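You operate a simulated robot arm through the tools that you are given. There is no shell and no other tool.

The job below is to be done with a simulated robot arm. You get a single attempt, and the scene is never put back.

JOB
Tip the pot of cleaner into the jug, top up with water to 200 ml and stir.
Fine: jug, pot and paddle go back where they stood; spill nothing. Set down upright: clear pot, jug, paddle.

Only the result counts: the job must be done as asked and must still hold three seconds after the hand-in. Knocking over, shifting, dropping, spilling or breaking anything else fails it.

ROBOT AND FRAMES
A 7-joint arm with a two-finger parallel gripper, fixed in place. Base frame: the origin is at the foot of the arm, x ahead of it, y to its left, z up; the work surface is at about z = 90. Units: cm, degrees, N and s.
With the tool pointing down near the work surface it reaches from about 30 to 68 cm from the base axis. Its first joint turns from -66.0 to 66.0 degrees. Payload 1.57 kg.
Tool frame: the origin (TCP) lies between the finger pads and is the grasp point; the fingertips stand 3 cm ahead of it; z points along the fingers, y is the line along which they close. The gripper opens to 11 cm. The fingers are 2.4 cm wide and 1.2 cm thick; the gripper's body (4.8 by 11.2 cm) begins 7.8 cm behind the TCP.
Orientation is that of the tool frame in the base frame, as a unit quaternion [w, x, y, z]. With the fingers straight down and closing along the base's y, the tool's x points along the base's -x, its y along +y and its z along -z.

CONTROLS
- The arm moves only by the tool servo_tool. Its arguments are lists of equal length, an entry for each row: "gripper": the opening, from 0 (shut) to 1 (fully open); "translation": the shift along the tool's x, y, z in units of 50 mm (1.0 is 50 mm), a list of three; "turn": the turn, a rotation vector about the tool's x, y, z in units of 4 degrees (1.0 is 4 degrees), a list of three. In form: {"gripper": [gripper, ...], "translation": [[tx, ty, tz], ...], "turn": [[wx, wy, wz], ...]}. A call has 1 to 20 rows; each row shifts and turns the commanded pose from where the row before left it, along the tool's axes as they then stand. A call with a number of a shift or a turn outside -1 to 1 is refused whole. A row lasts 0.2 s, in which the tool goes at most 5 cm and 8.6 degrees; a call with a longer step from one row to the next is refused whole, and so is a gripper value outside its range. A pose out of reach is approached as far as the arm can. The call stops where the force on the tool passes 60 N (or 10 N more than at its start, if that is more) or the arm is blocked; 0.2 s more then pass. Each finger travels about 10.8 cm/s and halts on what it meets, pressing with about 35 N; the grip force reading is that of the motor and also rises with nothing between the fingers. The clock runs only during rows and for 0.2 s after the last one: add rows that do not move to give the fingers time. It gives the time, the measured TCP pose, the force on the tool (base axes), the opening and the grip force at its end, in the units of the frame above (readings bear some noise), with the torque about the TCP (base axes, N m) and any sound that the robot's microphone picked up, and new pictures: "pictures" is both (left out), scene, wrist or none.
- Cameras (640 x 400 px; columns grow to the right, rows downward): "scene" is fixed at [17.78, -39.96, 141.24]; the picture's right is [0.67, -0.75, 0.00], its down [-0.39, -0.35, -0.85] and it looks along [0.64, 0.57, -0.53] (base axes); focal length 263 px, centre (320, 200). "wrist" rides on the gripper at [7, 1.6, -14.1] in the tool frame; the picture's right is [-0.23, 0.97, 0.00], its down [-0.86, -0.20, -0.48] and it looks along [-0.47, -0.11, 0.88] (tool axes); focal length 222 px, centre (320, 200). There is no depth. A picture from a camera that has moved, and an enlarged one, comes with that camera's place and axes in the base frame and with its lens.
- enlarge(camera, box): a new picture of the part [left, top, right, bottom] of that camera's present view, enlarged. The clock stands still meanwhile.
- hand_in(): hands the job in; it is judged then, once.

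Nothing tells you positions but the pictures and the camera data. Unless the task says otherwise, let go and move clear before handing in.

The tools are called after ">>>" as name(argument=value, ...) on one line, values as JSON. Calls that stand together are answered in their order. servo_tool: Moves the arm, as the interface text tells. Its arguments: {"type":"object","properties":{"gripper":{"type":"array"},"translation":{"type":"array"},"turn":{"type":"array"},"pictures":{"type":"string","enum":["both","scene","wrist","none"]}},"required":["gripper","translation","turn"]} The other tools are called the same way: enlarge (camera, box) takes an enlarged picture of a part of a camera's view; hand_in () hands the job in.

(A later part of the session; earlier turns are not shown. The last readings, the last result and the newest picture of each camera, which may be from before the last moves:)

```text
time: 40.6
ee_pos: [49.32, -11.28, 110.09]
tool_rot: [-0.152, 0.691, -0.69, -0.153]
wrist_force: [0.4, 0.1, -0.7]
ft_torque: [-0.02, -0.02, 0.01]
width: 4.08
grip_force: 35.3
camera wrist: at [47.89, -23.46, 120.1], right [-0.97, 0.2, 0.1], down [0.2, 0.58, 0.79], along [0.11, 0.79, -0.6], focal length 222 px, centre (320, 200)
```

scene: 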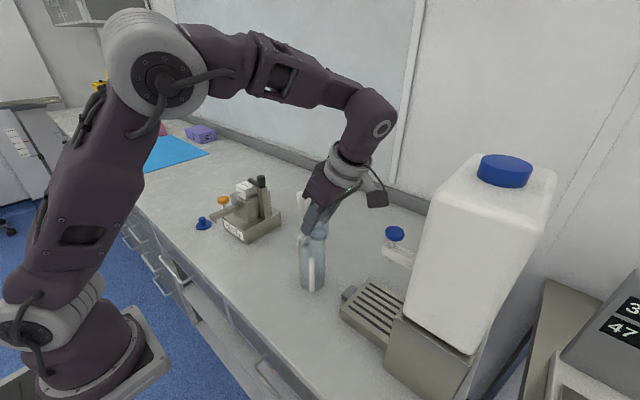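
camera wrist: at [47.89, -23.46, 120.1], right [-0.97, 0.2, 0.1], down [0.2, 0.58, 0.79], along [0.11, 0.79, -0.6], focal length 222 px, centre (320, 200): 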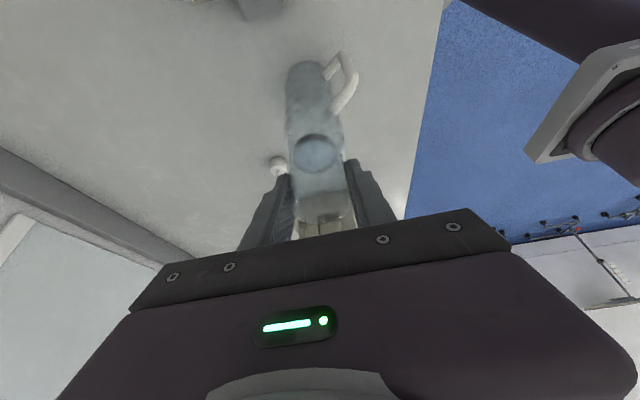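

The pot is over the jug. I'll tip it to about 56° first, then go more slowly through the pouring range.

>>> servo_tool(gripper=[0.3, 0.3, 0.3, 0.3, 0.3, 0.3, 0.3, 0.3, 0.3, 0.3, 0.3, 0.3, 0.3, 0.3, 0.3, 0.3], translation=[[0, 0, 0], [0, 0, 0], [0, 0, 0], [0, 0, 0], [0, 0, 0], [0, 0, 0], [0, 0, 0], [0, 0, 0], [0, 0, 0], [0, 0, 0], [0, 0, 0], [0, 0, 0], [0, 0, 0], [0, 0, 0], [0, 0, 0], [0, 0, 0]], turn=[[0, 0.5, 0], [0, 1, 0], [0, 1, 0], [0, 1, 0], [0, 1, 0], [0, 1, 0], [0, 1, 0], [0, 1, 0], [0, 1, 0], [0, 1, 0], [0, 1, 0], [0, 1, 0], [0, 1, 0], [0, 1, 0], [0, 0.5, 0], [0, 0, 0]])

>>> enlarge(camera="scene", box=[260, 170, 360, 300])

```text
time: 44.0
ee_pos: [49.38, -11.27, 110.21]
tool_rot: [0.19, 0.681, -0.681, 0.19]
wrist_force: [-0.8, -0.6, -0.7]
ft_torque: [0.0, -0.02, 0.02]
width: 4.05
grip_force: 34.7
camera wrist: at [47.83, -9.84, 125.86], right [-0.97, 0.19, -0.12], down [0.2, 0.98, -0.03], along [0.11, -0.06, -0.99], focal length 222 px, centre (320, 200)
```

scene: 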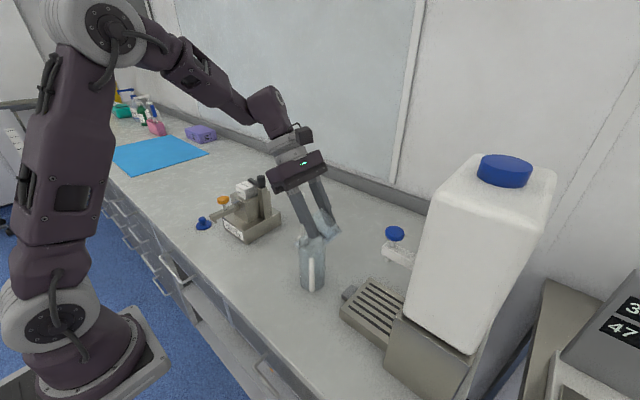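
wrist: 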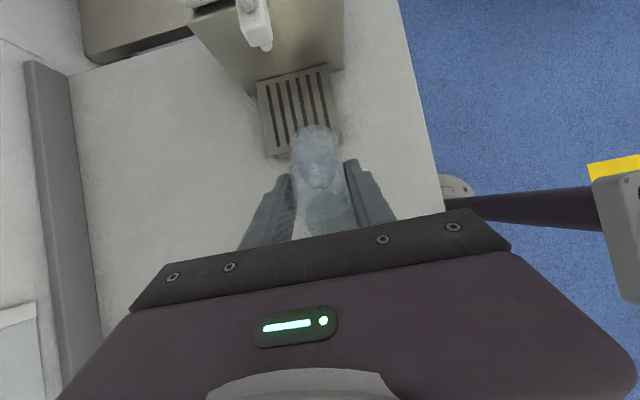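

```text
3.08 times, centred on (310, 235) of scene
camera zoom: at [17.79, -39.96, 141.24], right [0.67, -0.75, 0.0], down [-0.39, -0.35, -0.85], along [0.63, 0.57, -0.53], focal length 809 px, centre (351, 92)
```

zoom: 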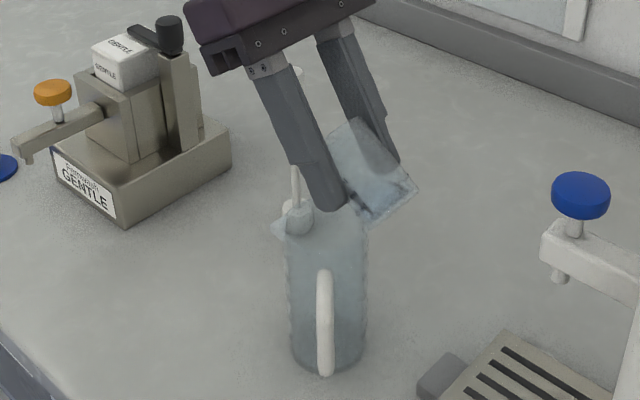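

The lip is over the jug mouth. I'll keep tipping slowly.

>>> servo_tool(gripper=[0.3, 0.3, 0.3, 0.3, 0.3, 0.3, 0.3, 0.3, 0.3, 0.3, 0.3, 0.3], translation=[[0, 0, 0], [0, 0, 0], [0, 0, 0], [0, 0, 0], [0, 0, 0], [0, 0, 0], [0, 0, 0], [0, 0, 0], [0, 0, 0], [0, 0, 0], [0, 0, 0], [0, 0, 0]], turn=[[0, 0.4, 0], [0, 0.4, 0], [0, 0.4, 0], [0, 0.4, 0], [0, 0.4, 0], [0, 0.4, 0], [0, 0.4, 0], [0, 0.4, 0], [0, 0.4, 0], [0, 0.4, 0], [0, 0, 0], [0, 0, 0]])

>>> enlarge(camera="scene", box=[260, 170, 360, 300])

```text
time: 46.6
ee_pos: [49.37, -11.31, 110.08]
tool_rot: [0.283, 0.648, -0.647, 0.283]
wrist_force: [0.7, 0.9, -1.4]
ft_torque: [0.05, 0.01, 0.0]
width: 3.84
grip_force: 35.3
camera wrist: at [47.88, -5.57, 124.87], right [-0.97, 0.15, -0.17], down [0.2, 0.93, -0.3], along [0.11, -0.33, -0.94], focal length 222 px, centre (320, 200)
```

scene: 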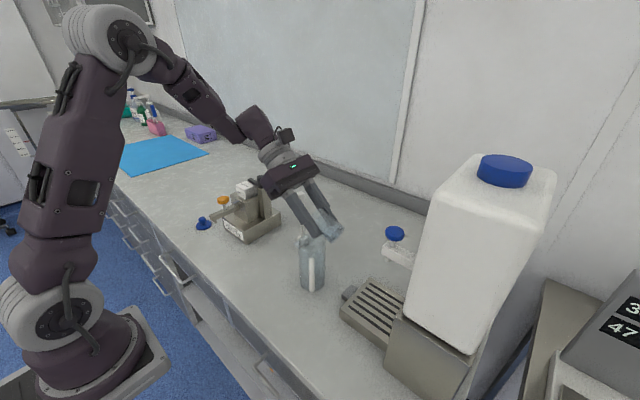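
wrist: 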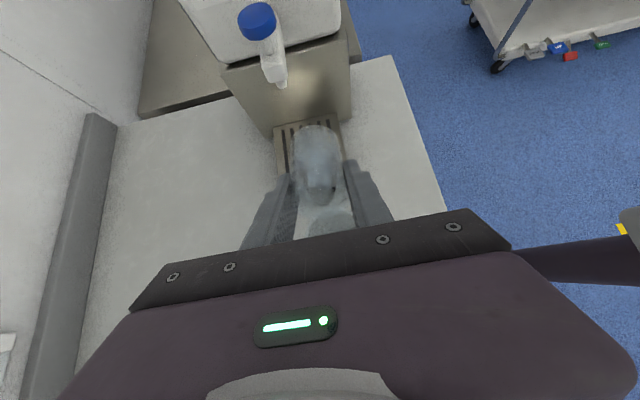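

```text
3.08 times, centred on (310, 235) of scene
camera zoom: at [17.79, -39.96, 141.24], right [0.67, -0.75, 0.0], down [-0.39, -0.35, -0.85], along [0.63, 0.57, -0.53], focal length 809 px, centre (351, 92)
```

zoom: 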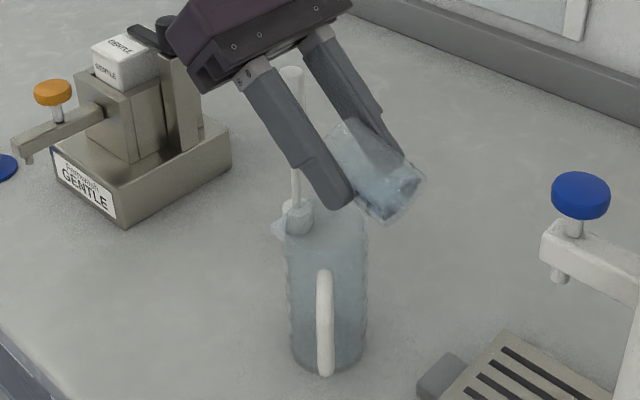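

The grip width has dropped from 4.1 to 3.8 cm, so I want a closer look at how the pot sits in the fingers.

>>> enlarge(camera="wrist", box=[240, 100, 420, 240])

>>> enlarge(camera="scene", box=[285, 180, 355, 250])

```text
2.86 times, centred on (330, 170) of wrist
camera zoom: at [47.88, -5.57, 124.87], right [-0.97, 0.15, -0.17], down [0.2, 0.93, -0.3], along [0.11, -0.33, -0.94], focal length 635 px, centre (291, 286)
```

zoom: 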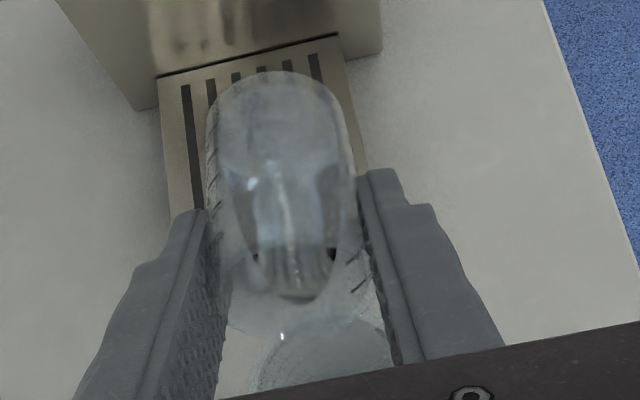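

```text
5.71 times, centred on (320, 215) of scene
camera zoom: at [17.79, -39.96, 141.24], right [0.67, -0.75, 0.0], down [-0.39, -0.35, -0.85], along [0.63, 0.57, -0.53], focal length 1502 px, centre (320, 114)
```

zoom: 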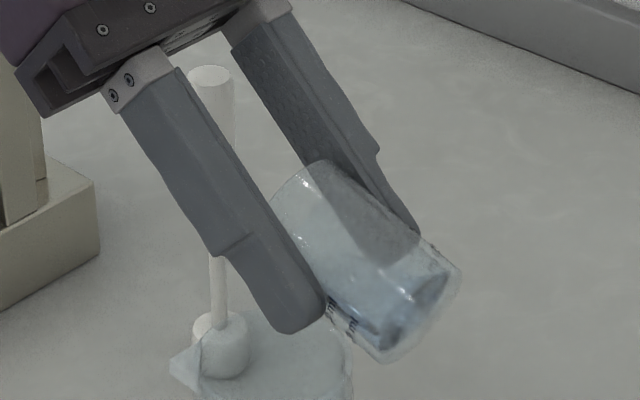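

>>> servo_tool(gripper=[0.3, 0.3], translation=[[0, 0, 0], [0, 0, 0]], turn=[[0, 0, 0], [0, 0, 0]])

>>> enlarge(camera="wrist", box=[240, 100, 420, 240])

>>> enlarge(camera="scene", box=[285, 180, 355, 250])

```text
time: 47.2
ee_pos: [49.52, -11.06, 110.09]
tool_rot: [0.283, 0.648, -0.648, 0.283]
wrist_force: [-0.5, 0.9, -1.0]
ft_torque: [0.02, -0.01, 0.0]
width: 3.84
grip_force: 34.6
camera wrist: at [47.88, -5.58, 124.87], right [-0.97, 0.15, -0.17], down [0.2, 0.93, -0.3], along [0.11, -0.33, -0.94], focal length 222 px, centre (320, 200)
```

scene: 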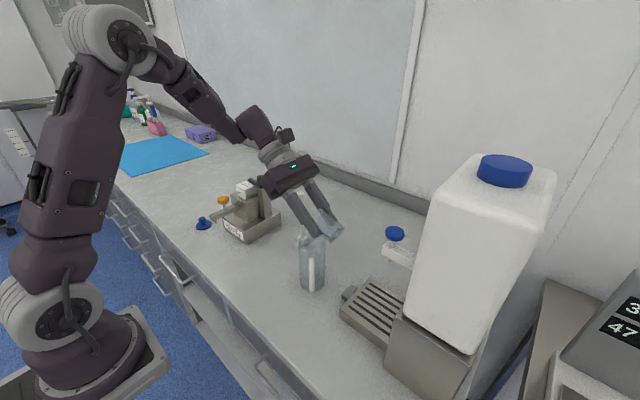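
wrist: 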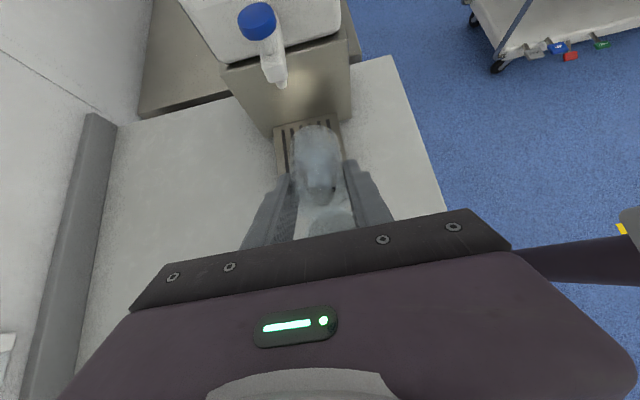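

```text
2.86 times, centred on (330, 170) of wrist
camera zoom: at [47.88, -5.58, 124.87], right [-0.97, 0.15, -0.17], down [0.2, 0.93, -0.3], along [0.11, -0.33, -0.94], focal length 635 px, centre (291, 286)
```

zoom: 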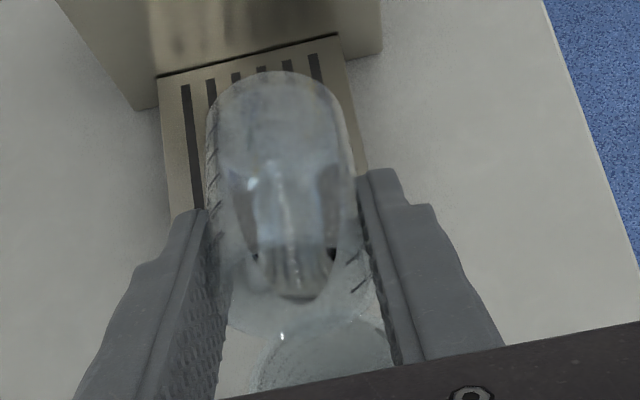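

```text
5.71 times, centred on (320, 215) of scene
camera zoom: at [17.79, -39.96, 141.24], right [0.67, -0.75, 0.0], down [-0.39, -0.35, -0.85], along [0.64, 0.57, -0.53], focal length 1502 px, centre (320, 114)
```

zoom: 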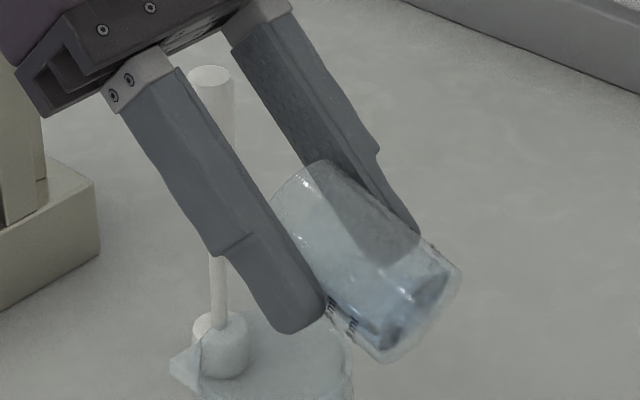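

The pot is stable while still; it seems to have settled slightly in the pads. I'll keep tipping in small steps, easing +y to keep the lip centred, and watch the width.

>>> servo_tool(gripper=[0.2, 0.2, 0.2, 0.2, 0.2, 0.2, 0.2], translation=[[-0.014, 0, -0.014], [-0.014, 0, -0.014], [-0.014, 0, -0.014], [-0.014, 0, -0.014], [-0.014, 0, -0.014], [0, 0, 0], [0, 0, 0]], turn=[[0, 0.4, 0], [0, 0.4, 0], [0, 0.4, 0], [0, 0.4, 0], [0, 0.4, 0], [0, 0, 0], [0, 0, 0]])

>>> enlarge(camera="wrist", box=[240, 100, 420, 240])

>>> enlarge(camera="scene", box=[280, 180, 350, 300])

```text
time: 48.8
ee_pos: [49.39, -10.72, 110.14]
tool_rot: [0.328, 0.627, -0.626, 0.327]
wrist_force: [0.0, -1.4, -0.8]
ft_torque: [0.06, -0.01, 0.0]
width: 3.81
grip_force: 34.7
camera wrist: at [47.85, -3.09, 123.97], right [-0.97, 0.13, -0.19], down [0.2, 0.88, -0.43], along [0.11, -0.46, -0.88], focal length 222 px, centre (320, 200)
```

scene: 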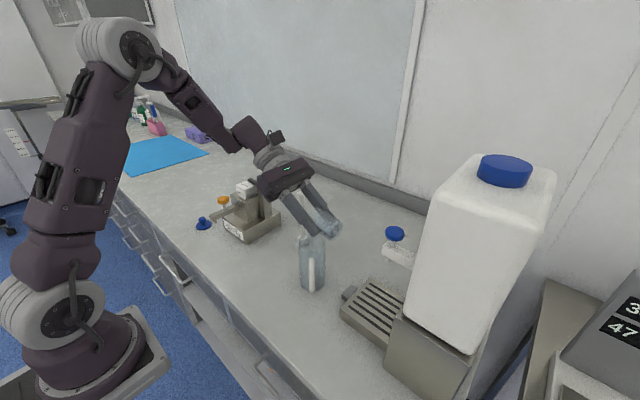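
wrist: 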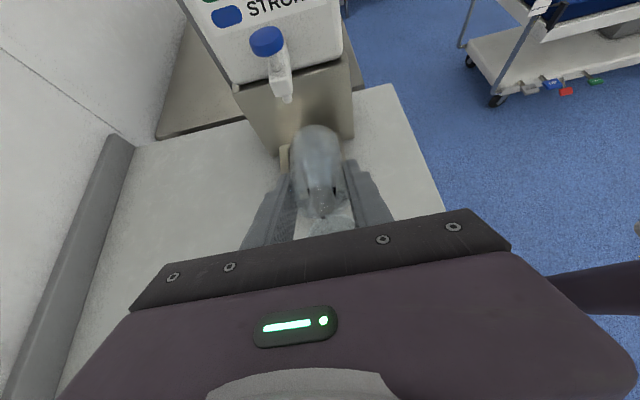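

```text
2.86 times, centred on (330, 170) of wrist
camera zoom: at [47.85, -3.09, 123.97], right [-0.97, 0.13, -0.19], down [0.2, 0.88, -0.43], along [0.11, -0.46, -0.88], focal length 635 px, centre (291, 286)
```

zoom: 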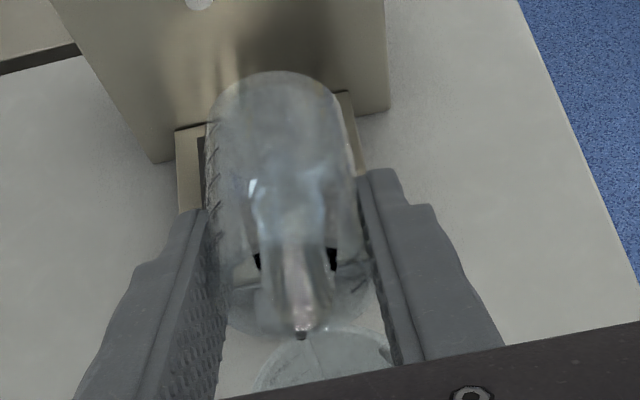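

```text
3.33 times, centred on (315, 240) of scene
camera zoom: at [17.79, -39.96, 141.24], right [0.67, -0.75, 0.0], down [-0.39, -0.35, -0.85], along [0.63, 0.57, -0.53], focal length 876 px, centre (337, 67)
```

zoom: 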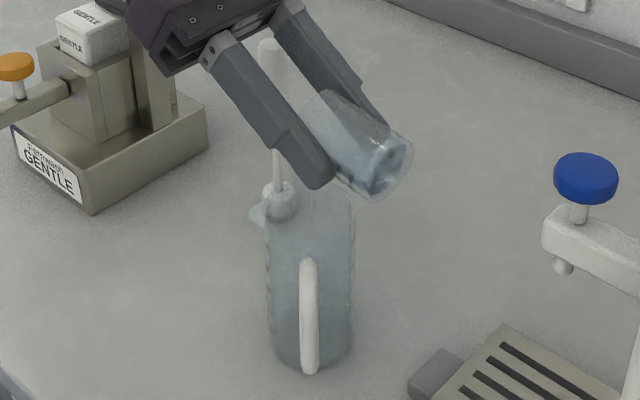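

Liquid is now running from the lip, and I calculate the lip at about (49.7, -9.5), centred over the jug. I'll continue the tip.

>>> servo_tool(gripper=[0.2, 0.2, 0.2, 0.2, 0.2, 0.2, 0.2, 0.2, 0.2, 0.2, 0.2, 0.2, 0.2, 0.2], translation=[[-0.005, 0, -0.01], [-0.005, 0, -0.01], [-0.005, 0, -0.01], [-0.005, 0, -0.01], [-0.005, 0, -0.01], [-0.005, 0, -0.01], [-0.005, 0, -0.01], [-0.005, 0, -0.01], [-0.005, 0, -0.01], [-0.005, 0, -0.01], [-0.005, 0, -0.01], [-0.005, 0, -0.01], [0, 0, 0], [0, 0, 0]], turn=[[0, 0.3, 0], [0, 0.3, 0], [0, 0.3, 0], [0, 0.3, 0], [0, 0.4, 0], [0, 0.4, 0], [0, 0.4, 0], [0, 0.4, 0], [0, 0.4, 0], [0, 0.4, 0], [0, 0.4, 0], [0, 0.4, 0], [0, 0, 0], [0, 0, 0]])

>>> enlarge(camera="wrist", box=[240, 100, 420, 240])

>>> enlarge(camera="scene", box=[280, 180, 350, 300])

```text
time: 51.8
ee_pos: [49.42, -10.12, 110.13]
tool_rot: [0.419, 0.57, -0.568, 0.42]
wrist_force: [1.1, -0.1, -0.7]
ft_torque: [0.02, 0.02, 0.0]
width: 3.82
grip_force: 35.1
camera wrist: at [47.83, 1.41, 121.03], right [-0.97, 0.07, -0.22], down [0.2, 0.71, -0.68], along [0.11, -0.7, -0.7], focal length 222 px, centre (320, 200)
```

scene: 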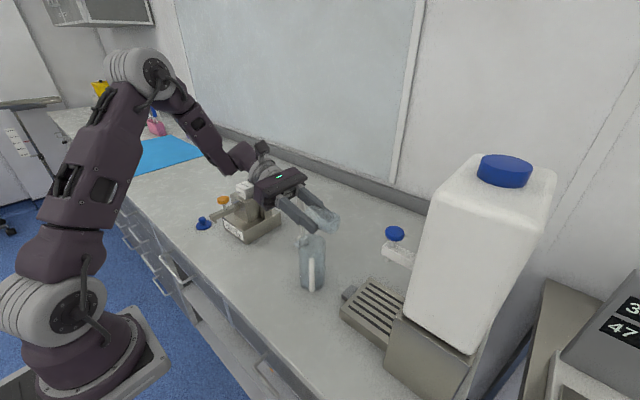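
wrist: 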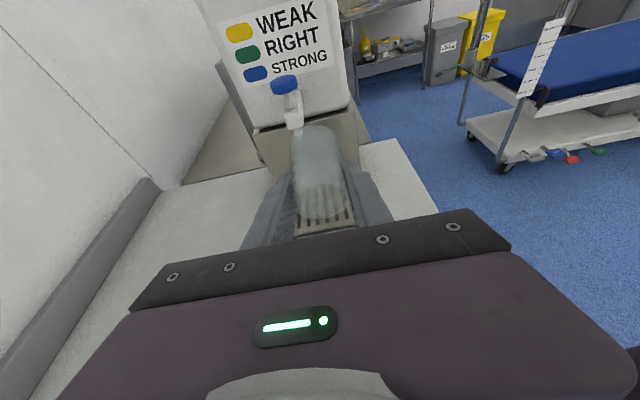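

```text
2.86 times, centred on (330, 170) of wrist
camera zoom: at [47.83, 1.41, 121.03], right [-0.97, 0.07, -0.22], down [0.2, 0.71, -0.68], along [0.11, -0.7, -0.7], focal length 635 px, centre (291, 286)
```

zoom: 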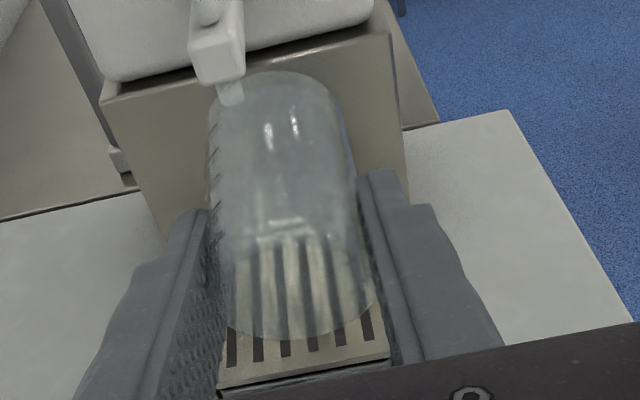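

```text
3.33 times, centred on (315, 240) of scene
camera zoom: at [17.79, -39.96, 141.24], right [0.67, -0.75, 0.0], down [-0.39, -0.35, -0.85], along [0.63, 0.57, -0.53], focal length 876 px, centre (337, 67)
```

zoom: 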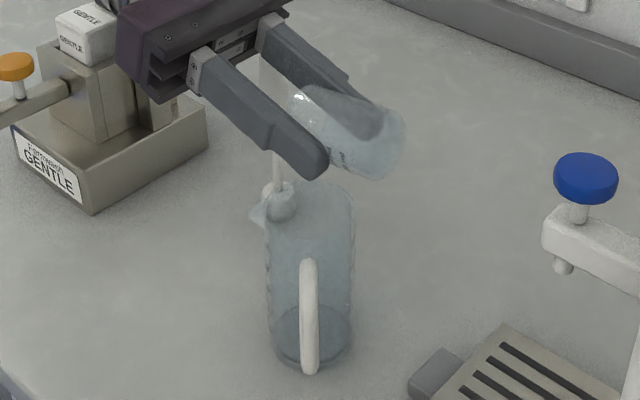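

The cleaner is now visible in the jug and the pot looks almost empty. I'll tip a bit further and hold so it drains.

>>> servo_tool(gripper=[0.2, 0.2, 0.2, 0.2, 0.2, 0.2, 0.2, 0.2, 0.2, 0.2, 0.2, 0.2, 0.2, 0.2, 0.2, 0.2, 0.2], translation=[[-0.002, 0, -0.012], [-0.002, 0, -0.012], [-0.002, 0, -0.012], [-0.002, 0, -0.012], [-0.002, 0, -0.012], [-0.002, 0, -0.012], [-0.002, 0, -0.012], [-0.002, 0, -0.012], [-0.002, 0, -0.012], [-0.002, 0, -0.012], [0, 0, 0], [0, 0, 0], [0, 0, 0], [0, 0, 0], [0, 0, 0], [0, 0, 0], [0, 0, 0]], turn=[[0, 0.4, 0], [0, 0.4, 0], [0, 0.4, 0], [0, 0.4, 0], [0, 0.4, 0], [0, 0.4, 0], [0, 0.4, 0], [0, 0.4, 0], [0, 0.4, 0], [0, 0.4, 0], [0, 0, 0], [0, 0, 0], [0, 0, 0], [0, 0, 0], [0, 0, 0], [0, 0, 0], [0, 0, 0]])

>>> enlarge(camera="wrist", box=[240, 100, 420, 240])

>>> enlarge(camera="scene", box=[280, 180, 350, 300])

```text
time: 55.4
ee_pos: [49.38, -9.51, 110.23]
tool_rot: [0.495, 0.505, -0.505, 0.495]
wrist_force: [0.4, 0.1, -0.1]
ft_torque: [-0.01, 0.02, 0.01]
width: 3.87
grip_force: 35.4
camera wrist: at [47.83, 4.5, 117.47], right [-0.97, 0.0, -0.23], down [0.2, 0.5, -0.85], along [0.11, -0.87, -0.48], focal length 222 px, centre (320, 200)
```

scene: 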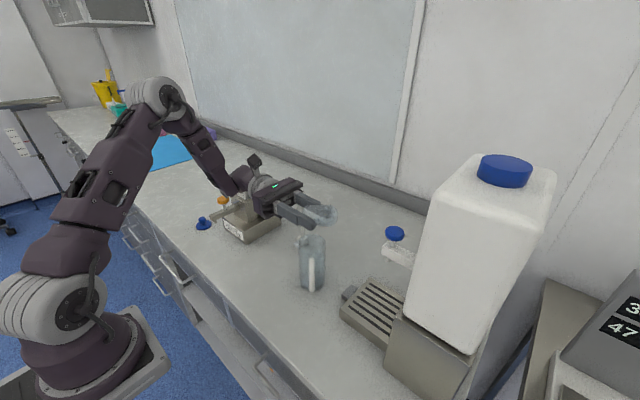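
wrist: 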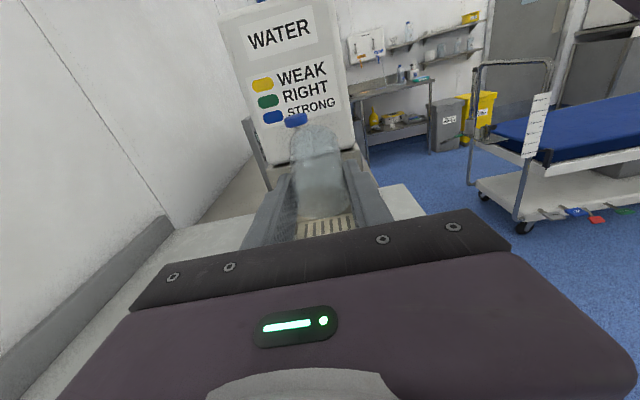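

```text
2.86 times, centred on (330, 170) of wrist
camera zoom: at [47.83, 4.5, 117.47], right [-0.97, 0.0, -0.23], down [0.2, 0.5, -0.85], along [0.11, -0.87, -0.48], focal length 635 px, centre (291, 286)
```

zoom: 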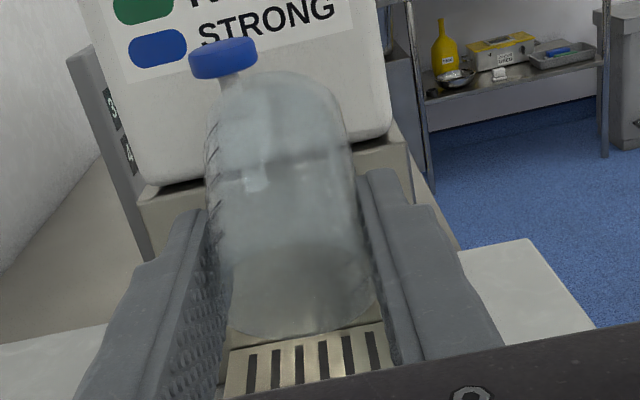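

```text
3.33 times, centred on (315, 240) of scene
camera zoom: at [17.79, -39.96, 141.24], right [0.67, -0.75, 0.0], down [-0.39, -0.35, -0.85], along [0.64, 0.57, -0.53], focal length 876 px, centre (337, 67)
```

zoom: 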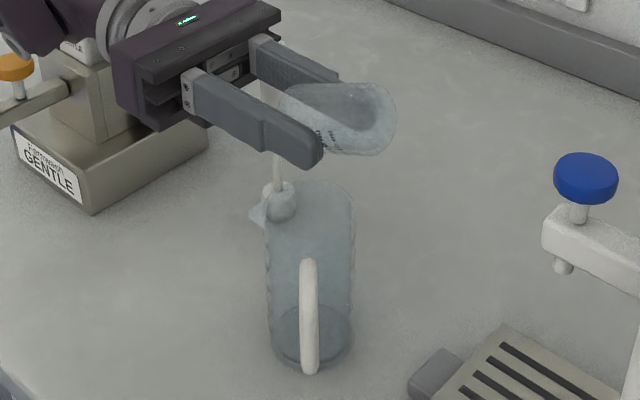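

The pot is empty and the cleaner is in the jug. I'll turn the pot back upright over the jug.

>>> servo_tool(gripper=[0.2, 0.2, 0.2, 0.2, 0.2, 0.2, 0.2, 0.2, 0.2, 0.2, 0.2, 0.2, 0.2, 0.2, 0.2, 0.2, 0.2, 0.2, 0.2, 0.2], translation=[[0, 0, 0], [0, 0, 0], [0, 0, 0], [0, 0, 0], [0, 0, 0], [0, 0, 0], [0, 0, 0], [0, 0, 0], [0, 0, 0], [0, 0, 0], [0, 0, 0], [0, 0, 0], [0, 0, 0], [0, 0, 0], [0, 0, 0], [0, 0, 0], [0, 0, 0], [0, 0, 0], [0, 0, 0], [0, 0, 0]], turn=[[0, -0.5, 0], [0, -0.8, 0], [0, -0.8, 0], [0, -0.8, 0], [0, -0.8, 0], [0, -0.8, 0], [0, -0.8, 0], [0, -0.8, 0], [0, -0.8, 0], [0, -0.8, 0], [0, -0.8, 0], [0, -0.8, 0], [0, -0.8, 0], [0, -0.8, 0], [0, -0.8, 0], [0, -0.8, 0], [0, -0.8, 0], [0, -0.8, 0], [0, -0.8, 0], [0, -0.8, 0]], pictures="none")

>>> servo_tool(gripper=[0.2, 0.2, 0.2, 0.2, 0.2, 0.2, 0.2, 0.2, 0.2, 0.2, 0.2, 0.2, 0.2, 0.2, 0.2, 0.2, 0.2], translation=[[0, 0, 0], [0, 0, 0], [0, 0, 0], [0, 0, 0], [0, 0, 0], [0, 0, 0], [0, 0, 0], [0, 0, 0], [0, 0, 0], [0, 0, 0], [0, 0, 0], [0, 0, 0], [0, 0, 0], [0, 0, 0], [0, 0, 0], [0, 0, 0], [0, 0, 0]], turn=[[0, -0.8, 0], [0, -0.8, 0], [0, -0.8, 0], [0, -0.8, 0], [0, -0.8, 0], [0, -0.8, 0], [0, -0.8, 0], [0, -0.8, 0], [0, -0.8, 0], [0, -0.8, 0], [0, -0.8, 0], [0, -0.8, 0], [0, -0.8, 0], [0, -0.8, 0], [0, -0.8, 0], [0, -0.8, 0], [0, 0, 0]])

>>> enlarge(camera="wrist", box=[240, 100, 420, 240])

>>> enlarge(camera="scene", box=[280, 180, 350, 300])

```text
time: 59.6
ee_pos: [49.44, -9.48, 110.07]
tool_rot: [0.158, 0.69, -0.689, 0.158]
wrist_force: [0.8, 0.1, -0.9]
ft_torque: [0.04, 0.01, 0.03]
width: 3.83
grip_force: 34.8
```

```text
time: 63.2
ee_pos: [49.43, -9.41, 110.08]
tool_rot: [-0.155, 0.691, -0.689, -0.154]
wrist_force: [0.7, 1.0, -1.2]
ft_torque: [0.01, -0.04, 0.02]
width: 3.83
grip_force: 35.3
camera wrist: at [47.88, -21.82, 120.01], right [-0.97, 0.2, 0.1], down [0.2, 0.57, 0.8], along [0.11, 0.8, -0.6], focal length 222 px, centre (320, 200)
```

scene: 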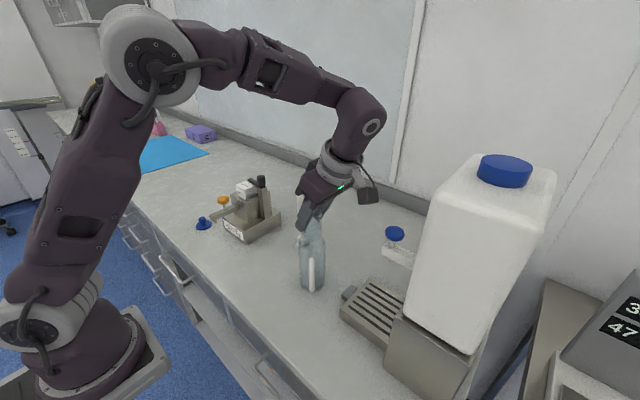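
wrist: 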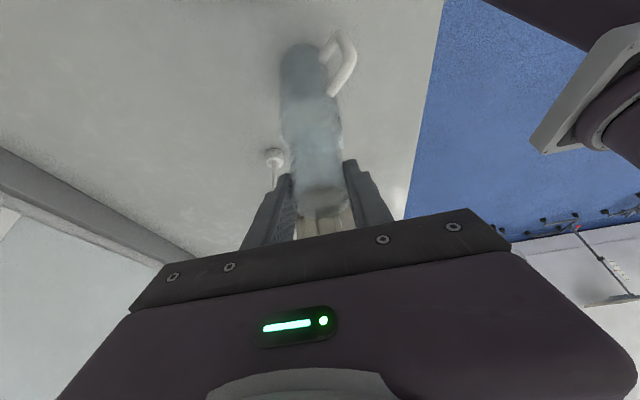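

```text
2.86 times, centred on (330, 170) of wrist
camera zoom: at [47.88, -21.82, 120.01], right [-0.97, 0.2, 0.1], down [0.2, 0.57, 0.8], along [0.11, 0.8, -0.6], focal length 635 px, centre (291, 286)
```

zoom: 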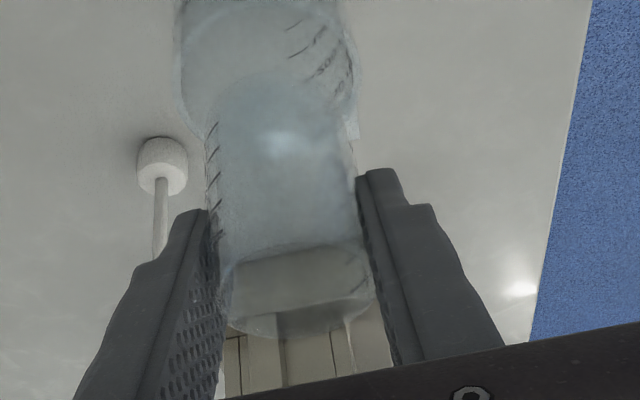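

```text
3.33 times, centred on (315, 240) of scene
camera zoom: at [17.79, -39.96, 141.24], right [0.67, -0.75, 0.0], down [-0.39, -0.35, -0.85], along [0.64, 0.57, -0.53], focal length 876 px, centre (337, 67)
```

zoom: 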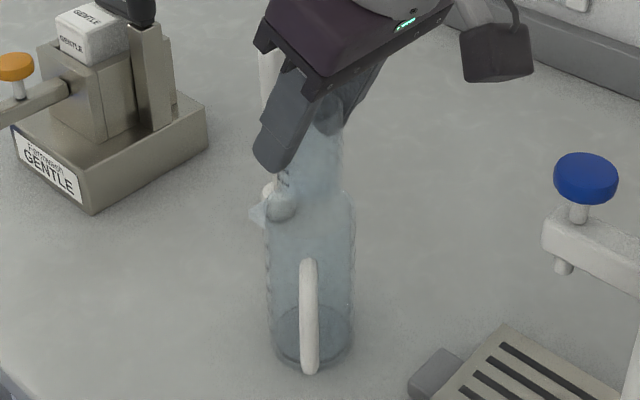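

The pot is upright again and holding. It has slid down a bit over 1 cm in the fingers, so I'll move above its home spot and measure before setting it down.

>>> servo_tool(gripper=[0.2, 0.2, 0.2, 0.2, 0.2, 0.2, 0.2, 0.2, 0.2, 0.2, 0.2, 0.2, 0.2, 0.2, 0.2, 0.2, 0.2, 0.2, 0.2], translation=[[-0.173, 0.104, 0.081], [-0.173, 0.104, 0.081], [-0.173, 0.104, 0.081], [-0.173, 0.104, 0.081], [-0.173, 0.104, 0.081], [-0.173, 0.104, 0.081], [-0.173, 0.104, 0.081], [-0.173, 0.104, 0.081], [-0.173, 0.104, 0.081], [-0.173, 0.104, 0.081], [-0.173, 0.104, 0.081], [-0.173, 0.104, 0.081], [0.135, 0, 0.29], [0.135, 0, 0.29], [0.135, 0, 0.29], [0.135, 0, 0.29], [0.135, 0, 0.29], [0, 0, 0], [0, 0, 0]], turn=[[0, 0, 0], [0, 0, 0], [0, 0, 0], [0, 0, 0], [0, 0, 0], [0, 0, 0], [0, 0, 0], [0, 0, 0], [0, 0, 0], [0, 0, 0], [0, 0, 0], [0, 0, 0], [0, 0, 0], [0, 0, 0], [0, 0, 0], [0, 0, 0], [0, 0, 0], [0, 0, 0], [0, 0, 0]])

>>> enlarge(camera="wrist", box=[260, 110, 400, 240])

>>> enlarge(camera="scene", box=[215, 200, 305, 300])

```text
time: 67.2
ee_pos: [43.39, 1.87, 102.37]
tool_rot: [-0.154, 0.69, -0.69, -0.154]
wrist_force: [0.2, 0.1, -0.1]
ft_torque: [-0.02, 0.0, 0.03]
width: 3.79
grip_force: 34.7
camera wrist: at [41.74, -10.42, 112.14], right [-0.97, 0.2, 0.1], down [0.2, 0.57, 0.8], along [0.11, 0.8, -0.6], focal length 222 px, centre (320, 200)
```

scene: 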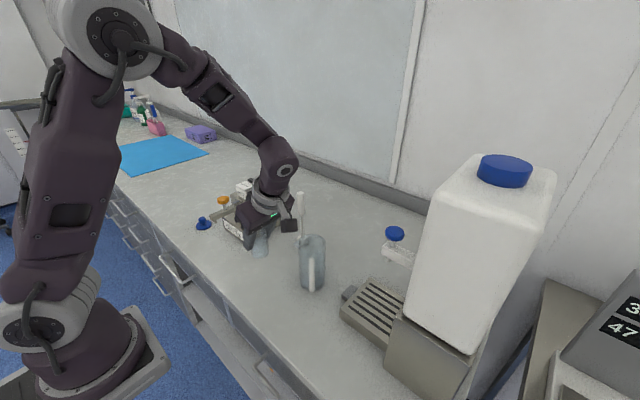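
wrist: 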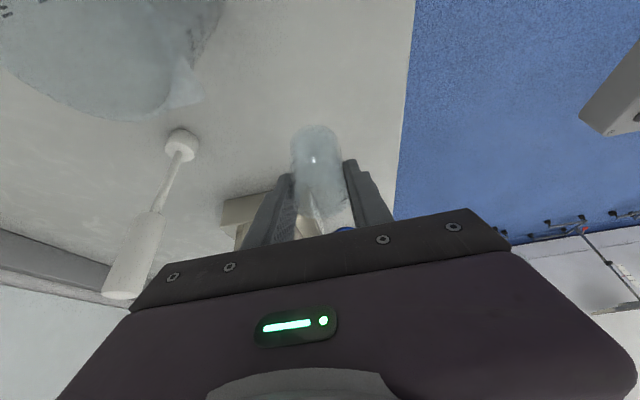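

```text
3.08 times, centred on (330, 175) of wrist
camera zoom: at [41.74, -10.42, 112.14], right [-0.97, 0.2, 0.1], down [0.2, 0.57, 0.8], along [0.11, 0.8, -0.6], focal length 684 px, centre (289, 277)
```

zoom: 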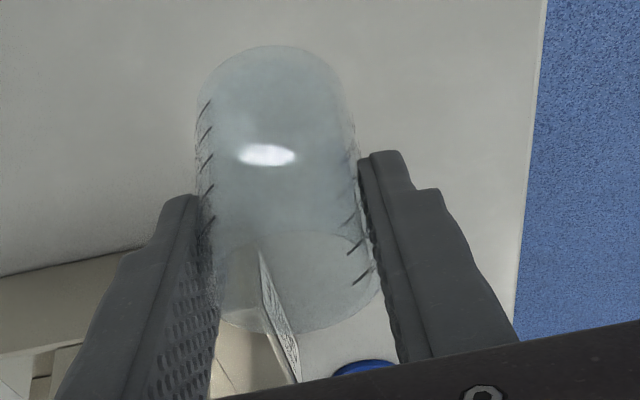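

```text
4.00 times, centred on (260, 250) of scene
camera zoom: at [17.79, -39.96, 141.24], right [0.67, -0.75, 0.0], down [-0.39, -0.35, -0.85], along [0.64, 0.57, -0.53], focal length 1051 px, centre (560, 0)
```

zoom: 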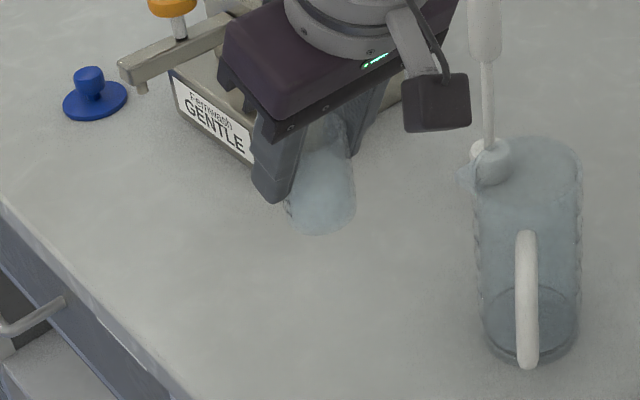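

The pot is upright with its base about 5.9 cm below the TCP, at about (43.4, 2.25). I'll shift slightly and lower it toward its original spot (43.1, 2.1), stopping just above the bench.

>>> servo_tool(gripper=[0.2, 0.2, 0.2, 0.2, 0.2, 0.2, 0.2, 0.2, 0.2, 0.2], translation=[[0.0645, 0.00675, 0.127], [0.0645, 0.00675, 0.127], [0.0645, 0.00675, 0.127], [0.0645, 0.00675, 0.127], [0.0645, 0.00675, 0.127], [0.0645, 0.00675, 0.127], [0.0645, 0.00675, 0.127], [0.0645, 0.00675, 0.127], [0, 0, 0], [0, 0, 0]], turn=[[0, 0, 0], [0, 0, 0], [0, 0, 0], [0, 0, 0], [0, 0, 0], [0, 0, 0], [0, 0, 0], [0, 0, 0], [0, 0, 0], [0, 0, 0]])

>>> enlarge(camera="wrist", box=[260, 110, 400, 240])

>>> enlarge(camera="scene", box=[225, 220, 305, 300])

```text
time: 69.4
ee_pos: [43.07, 1.7, 96.64]
tool_rot: [-0.154, 0.691, -0.689, -0.154]
wrist_force: [-0.2, 0.9, -0.8]
ft_torque: [-0.01, 0.01, 0.01]
width: 3.85
grip_force: 35.1
camera wrist: at [41.48, -10.63, 106.47], right [-0.97, 0.2, 0.1], down [0.2, 0.57, 0.8], along [0.11, 0.8, -0.6], focal length 222 px, centre (320, 200)
```

scene: 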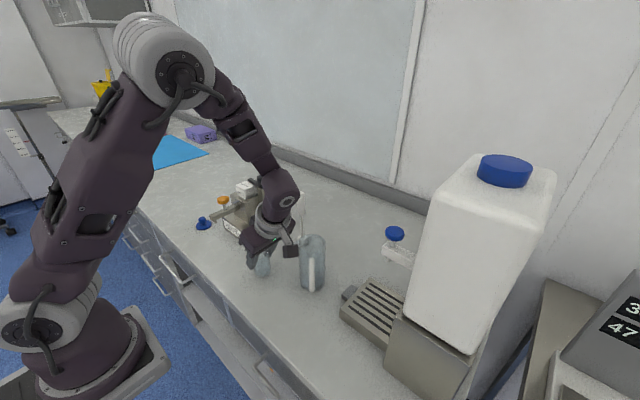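
wrist: 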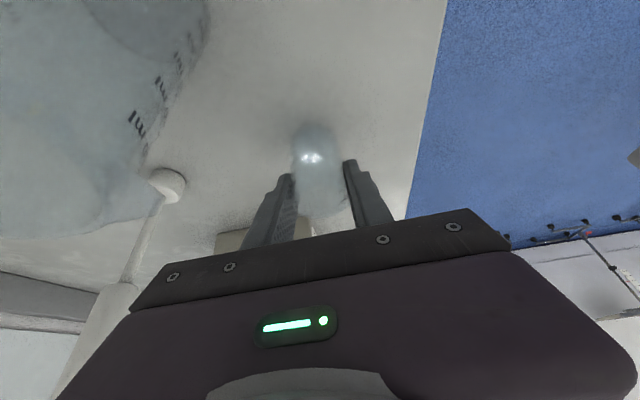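

```text
3.08 times, centred on (330, 175) of wrist
camera zoom: at [41.48, -10.63, 106.47], right [-0.97, 0.2, 0.1], down [0.2, 0.57, 0.8], along [0.11, 0.8, -0.6], focal length 684 px, centre (289, 277)
```

zoom: 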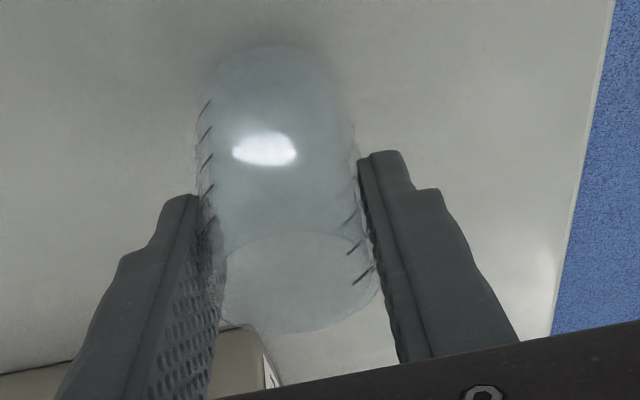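

```text
5.00 times, centred on (265, 260) of scene
camera zoom: at [17.79, -39.96, 141.24], right [0.67, -0.75, 0.0], down [-0.39, -0.35, -0.85], along [0.64, 0.57, -0.53], focal length 1314 px, centre (595, -100)
```

zoom: 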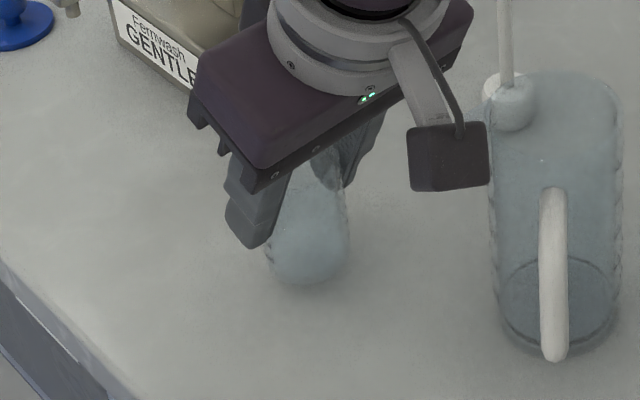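

The pot is aligned within about 1 mm of its original place. I'll lower the last few millimetres gently.

>>> servo_tool(gripper=[0.2, 0.2, 0.2, 0.2, 0.2, 0.2], translation=[[0.0128, 0, 0.0272], [0.0128, 0, 0.0272], [0.0128, 0, 0.0272], [0.0128, 0, 0.0272], [0, 0, 0], [0, 0, 0]], turn=[[0, 0, 0], [0, 0, 0], [0, 0, 0], [0, 0, 0], [0, 0, 0], [0, 0, 0]], pictures="none")

```text
time: 70.8
ee_pos: [42.92, 1.69, 95.93]
tool_rot: [-0.154, 0.691, -0.689, -0.154]
wrist_force: [0.5, 0.0, -0.6]
ft_torque: [0.03, -0.02, 0.01]
width: 3.81
grip_force: 35.2
```

>>> servo_tool(gripper=[0.2, 0.2, 0.2, 0.2], translation=[[0.0085, 0, 0.0181], [0.0085, 0, 0.0181], [0.0085, 0, 0.0181], [0, 0, 0]], turn=[[0, 0, 0], [0, 0, 0], [0, 0, 0], [0, 0, 0]])

>>> enlarge(camera="scene", box=[245, 240, 285, 290])

>>> enlarge(camera="wrist", box=[260, 110, 400, 240])

```text
time: 71.8
ee_pos: [42.84, 1.6, 95.61]
tool_rot: [-0.155, 0.69, -0.69, -0.155]
wrist_force: [0.5, -0.8, -0.1]
ft_torque: [-0.02, -0.01, -0.01]
width: 3.84
grip_force: 34.8
camera wrist: at [41.38, -10.61, 105.55], right [-0.97, 0.2, 0.1], down [0.2, 0.57, 0.8], along [0.11, 0.8, -0.6], focal length 222 px, centre (320, 200)
```

scene: 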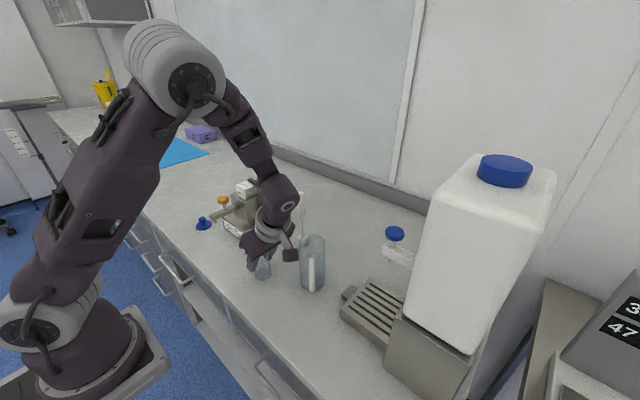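
wrist: 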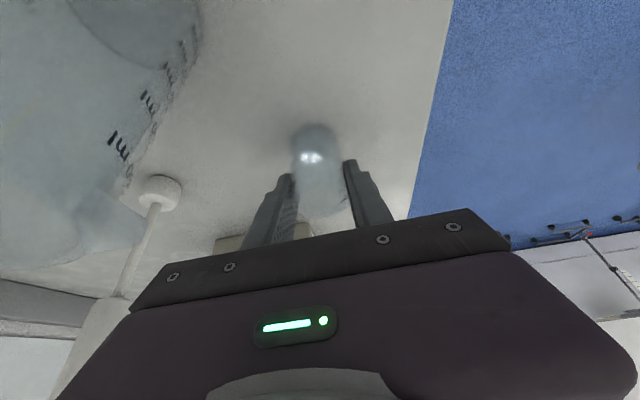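

```text
8.00 times, centred on (265, 265) of scene
camera zoom: at [17.79, -39.96, 141.24], right [0.67, -0.75, 0.0], down [-0.39, -0.35, -0.85], along [0.64, 0.57, -0.53], focal length 2102 px, centre (760, -320)
```

zoom: 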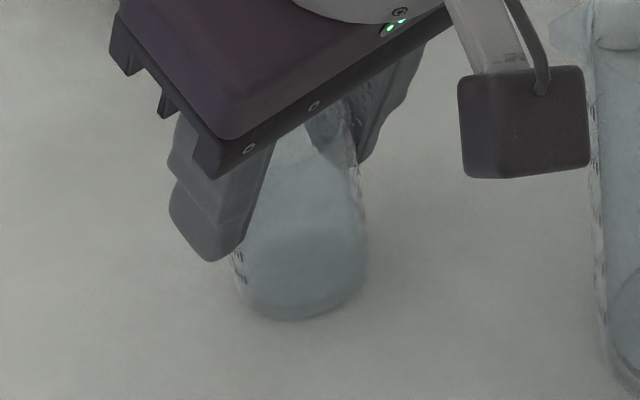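

```text
3.08 times, centred on (330, 175) of wrist
camera zoom: at [41.38, -10.61, 105.55], right [-0.97, 0.2, 0.1], down [0.2, 0.57, 0.8], along [0.11, 0.8, -0.6], focal length 684 px, centre (289, 277)
```

zoom: 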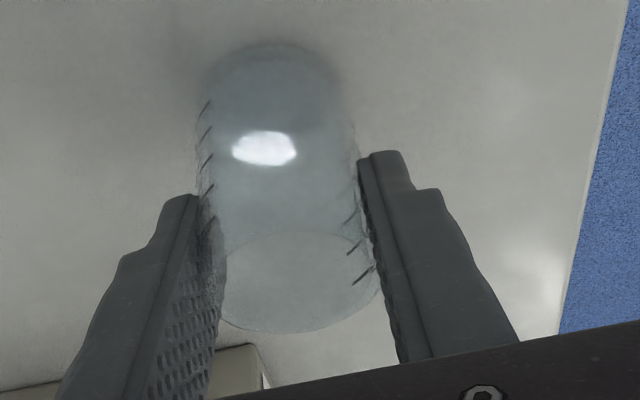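

The base is at bench level. I'll open the fingers gently.

>>> servo_tool(gripper=[0.37, 0.4, 0.45, 0.55, 0.7, 0.85, 0.85], translation=[[0, 0, 0], [0, 0, 0], [0, 0, 0], [0, 0, 0], [0, 0, 0], [0, 0, 0], [0, 0, 0]], turn=[[0, 0, 0], [0, 0, 0], [0, 0, 0], [0, 0, 0], [0, 0, 0], [0, 0, 0], [0, 0, 0]])

>>> enlarge(camera="scene", box=[245, 240, 285, 290])

>>> enlarge(camera="wrist", box=[240, 100, 420, 240])

```text
time: 73.4
ee_pos: [42.98, 1.79, 95.74]
tool_rot: [-0.154, 0.69, -0.69, -0.154]
wrist_force: [0.2, -0.4, -0.5]
ft_torque: [0.03, 0.01, -0.04]
width: 9.37
grip_force: 0.2
camera wrist: at [41.39, -10.61, 105.56], right [-0.97, 0.2, 0.1], down [0.2, 0.57, 0.8], along [0.11, 0.8, -0.6], focal length 222 px, centre (320, 200)
```

scene: 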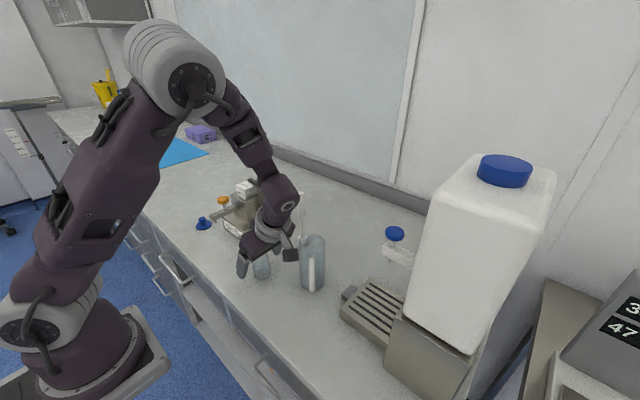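
wrist: 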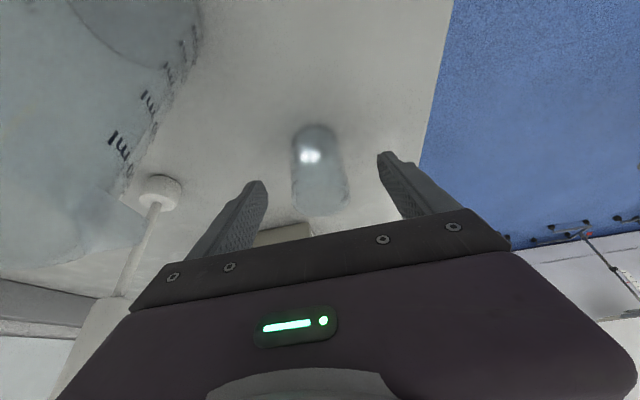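

```text
8.00 times, centred on (265, 265) of scene
camera zoom: at [17.78, -39.96, 141.24], right [0.67, -0.75, 0.0], down [-0.39, -0.35, -0.85], along [0.64, 0.57, -0.53], focal length 2102 px, centre (760, -320)
```

zoom: 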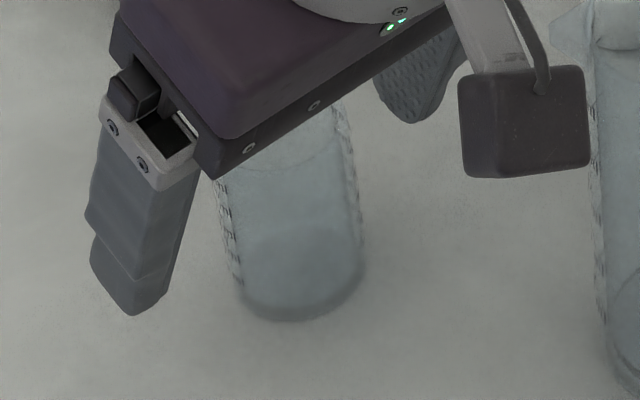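

```text
2.86 times, centred on (330, 170) of wrist
camera zoom: at [41.39, -10.61, 105.56], right [-0.97, 0.2, 0.1], down [0.2, 0.57, 0.8], along [0.11, 0.8, -0.6], focal length 635 px, centre (291, 286)
```

zoom: 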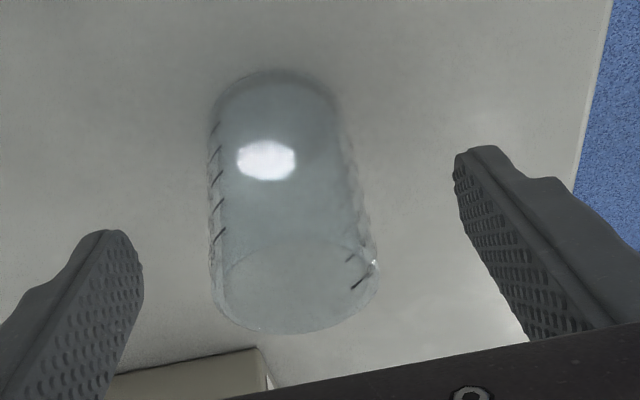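

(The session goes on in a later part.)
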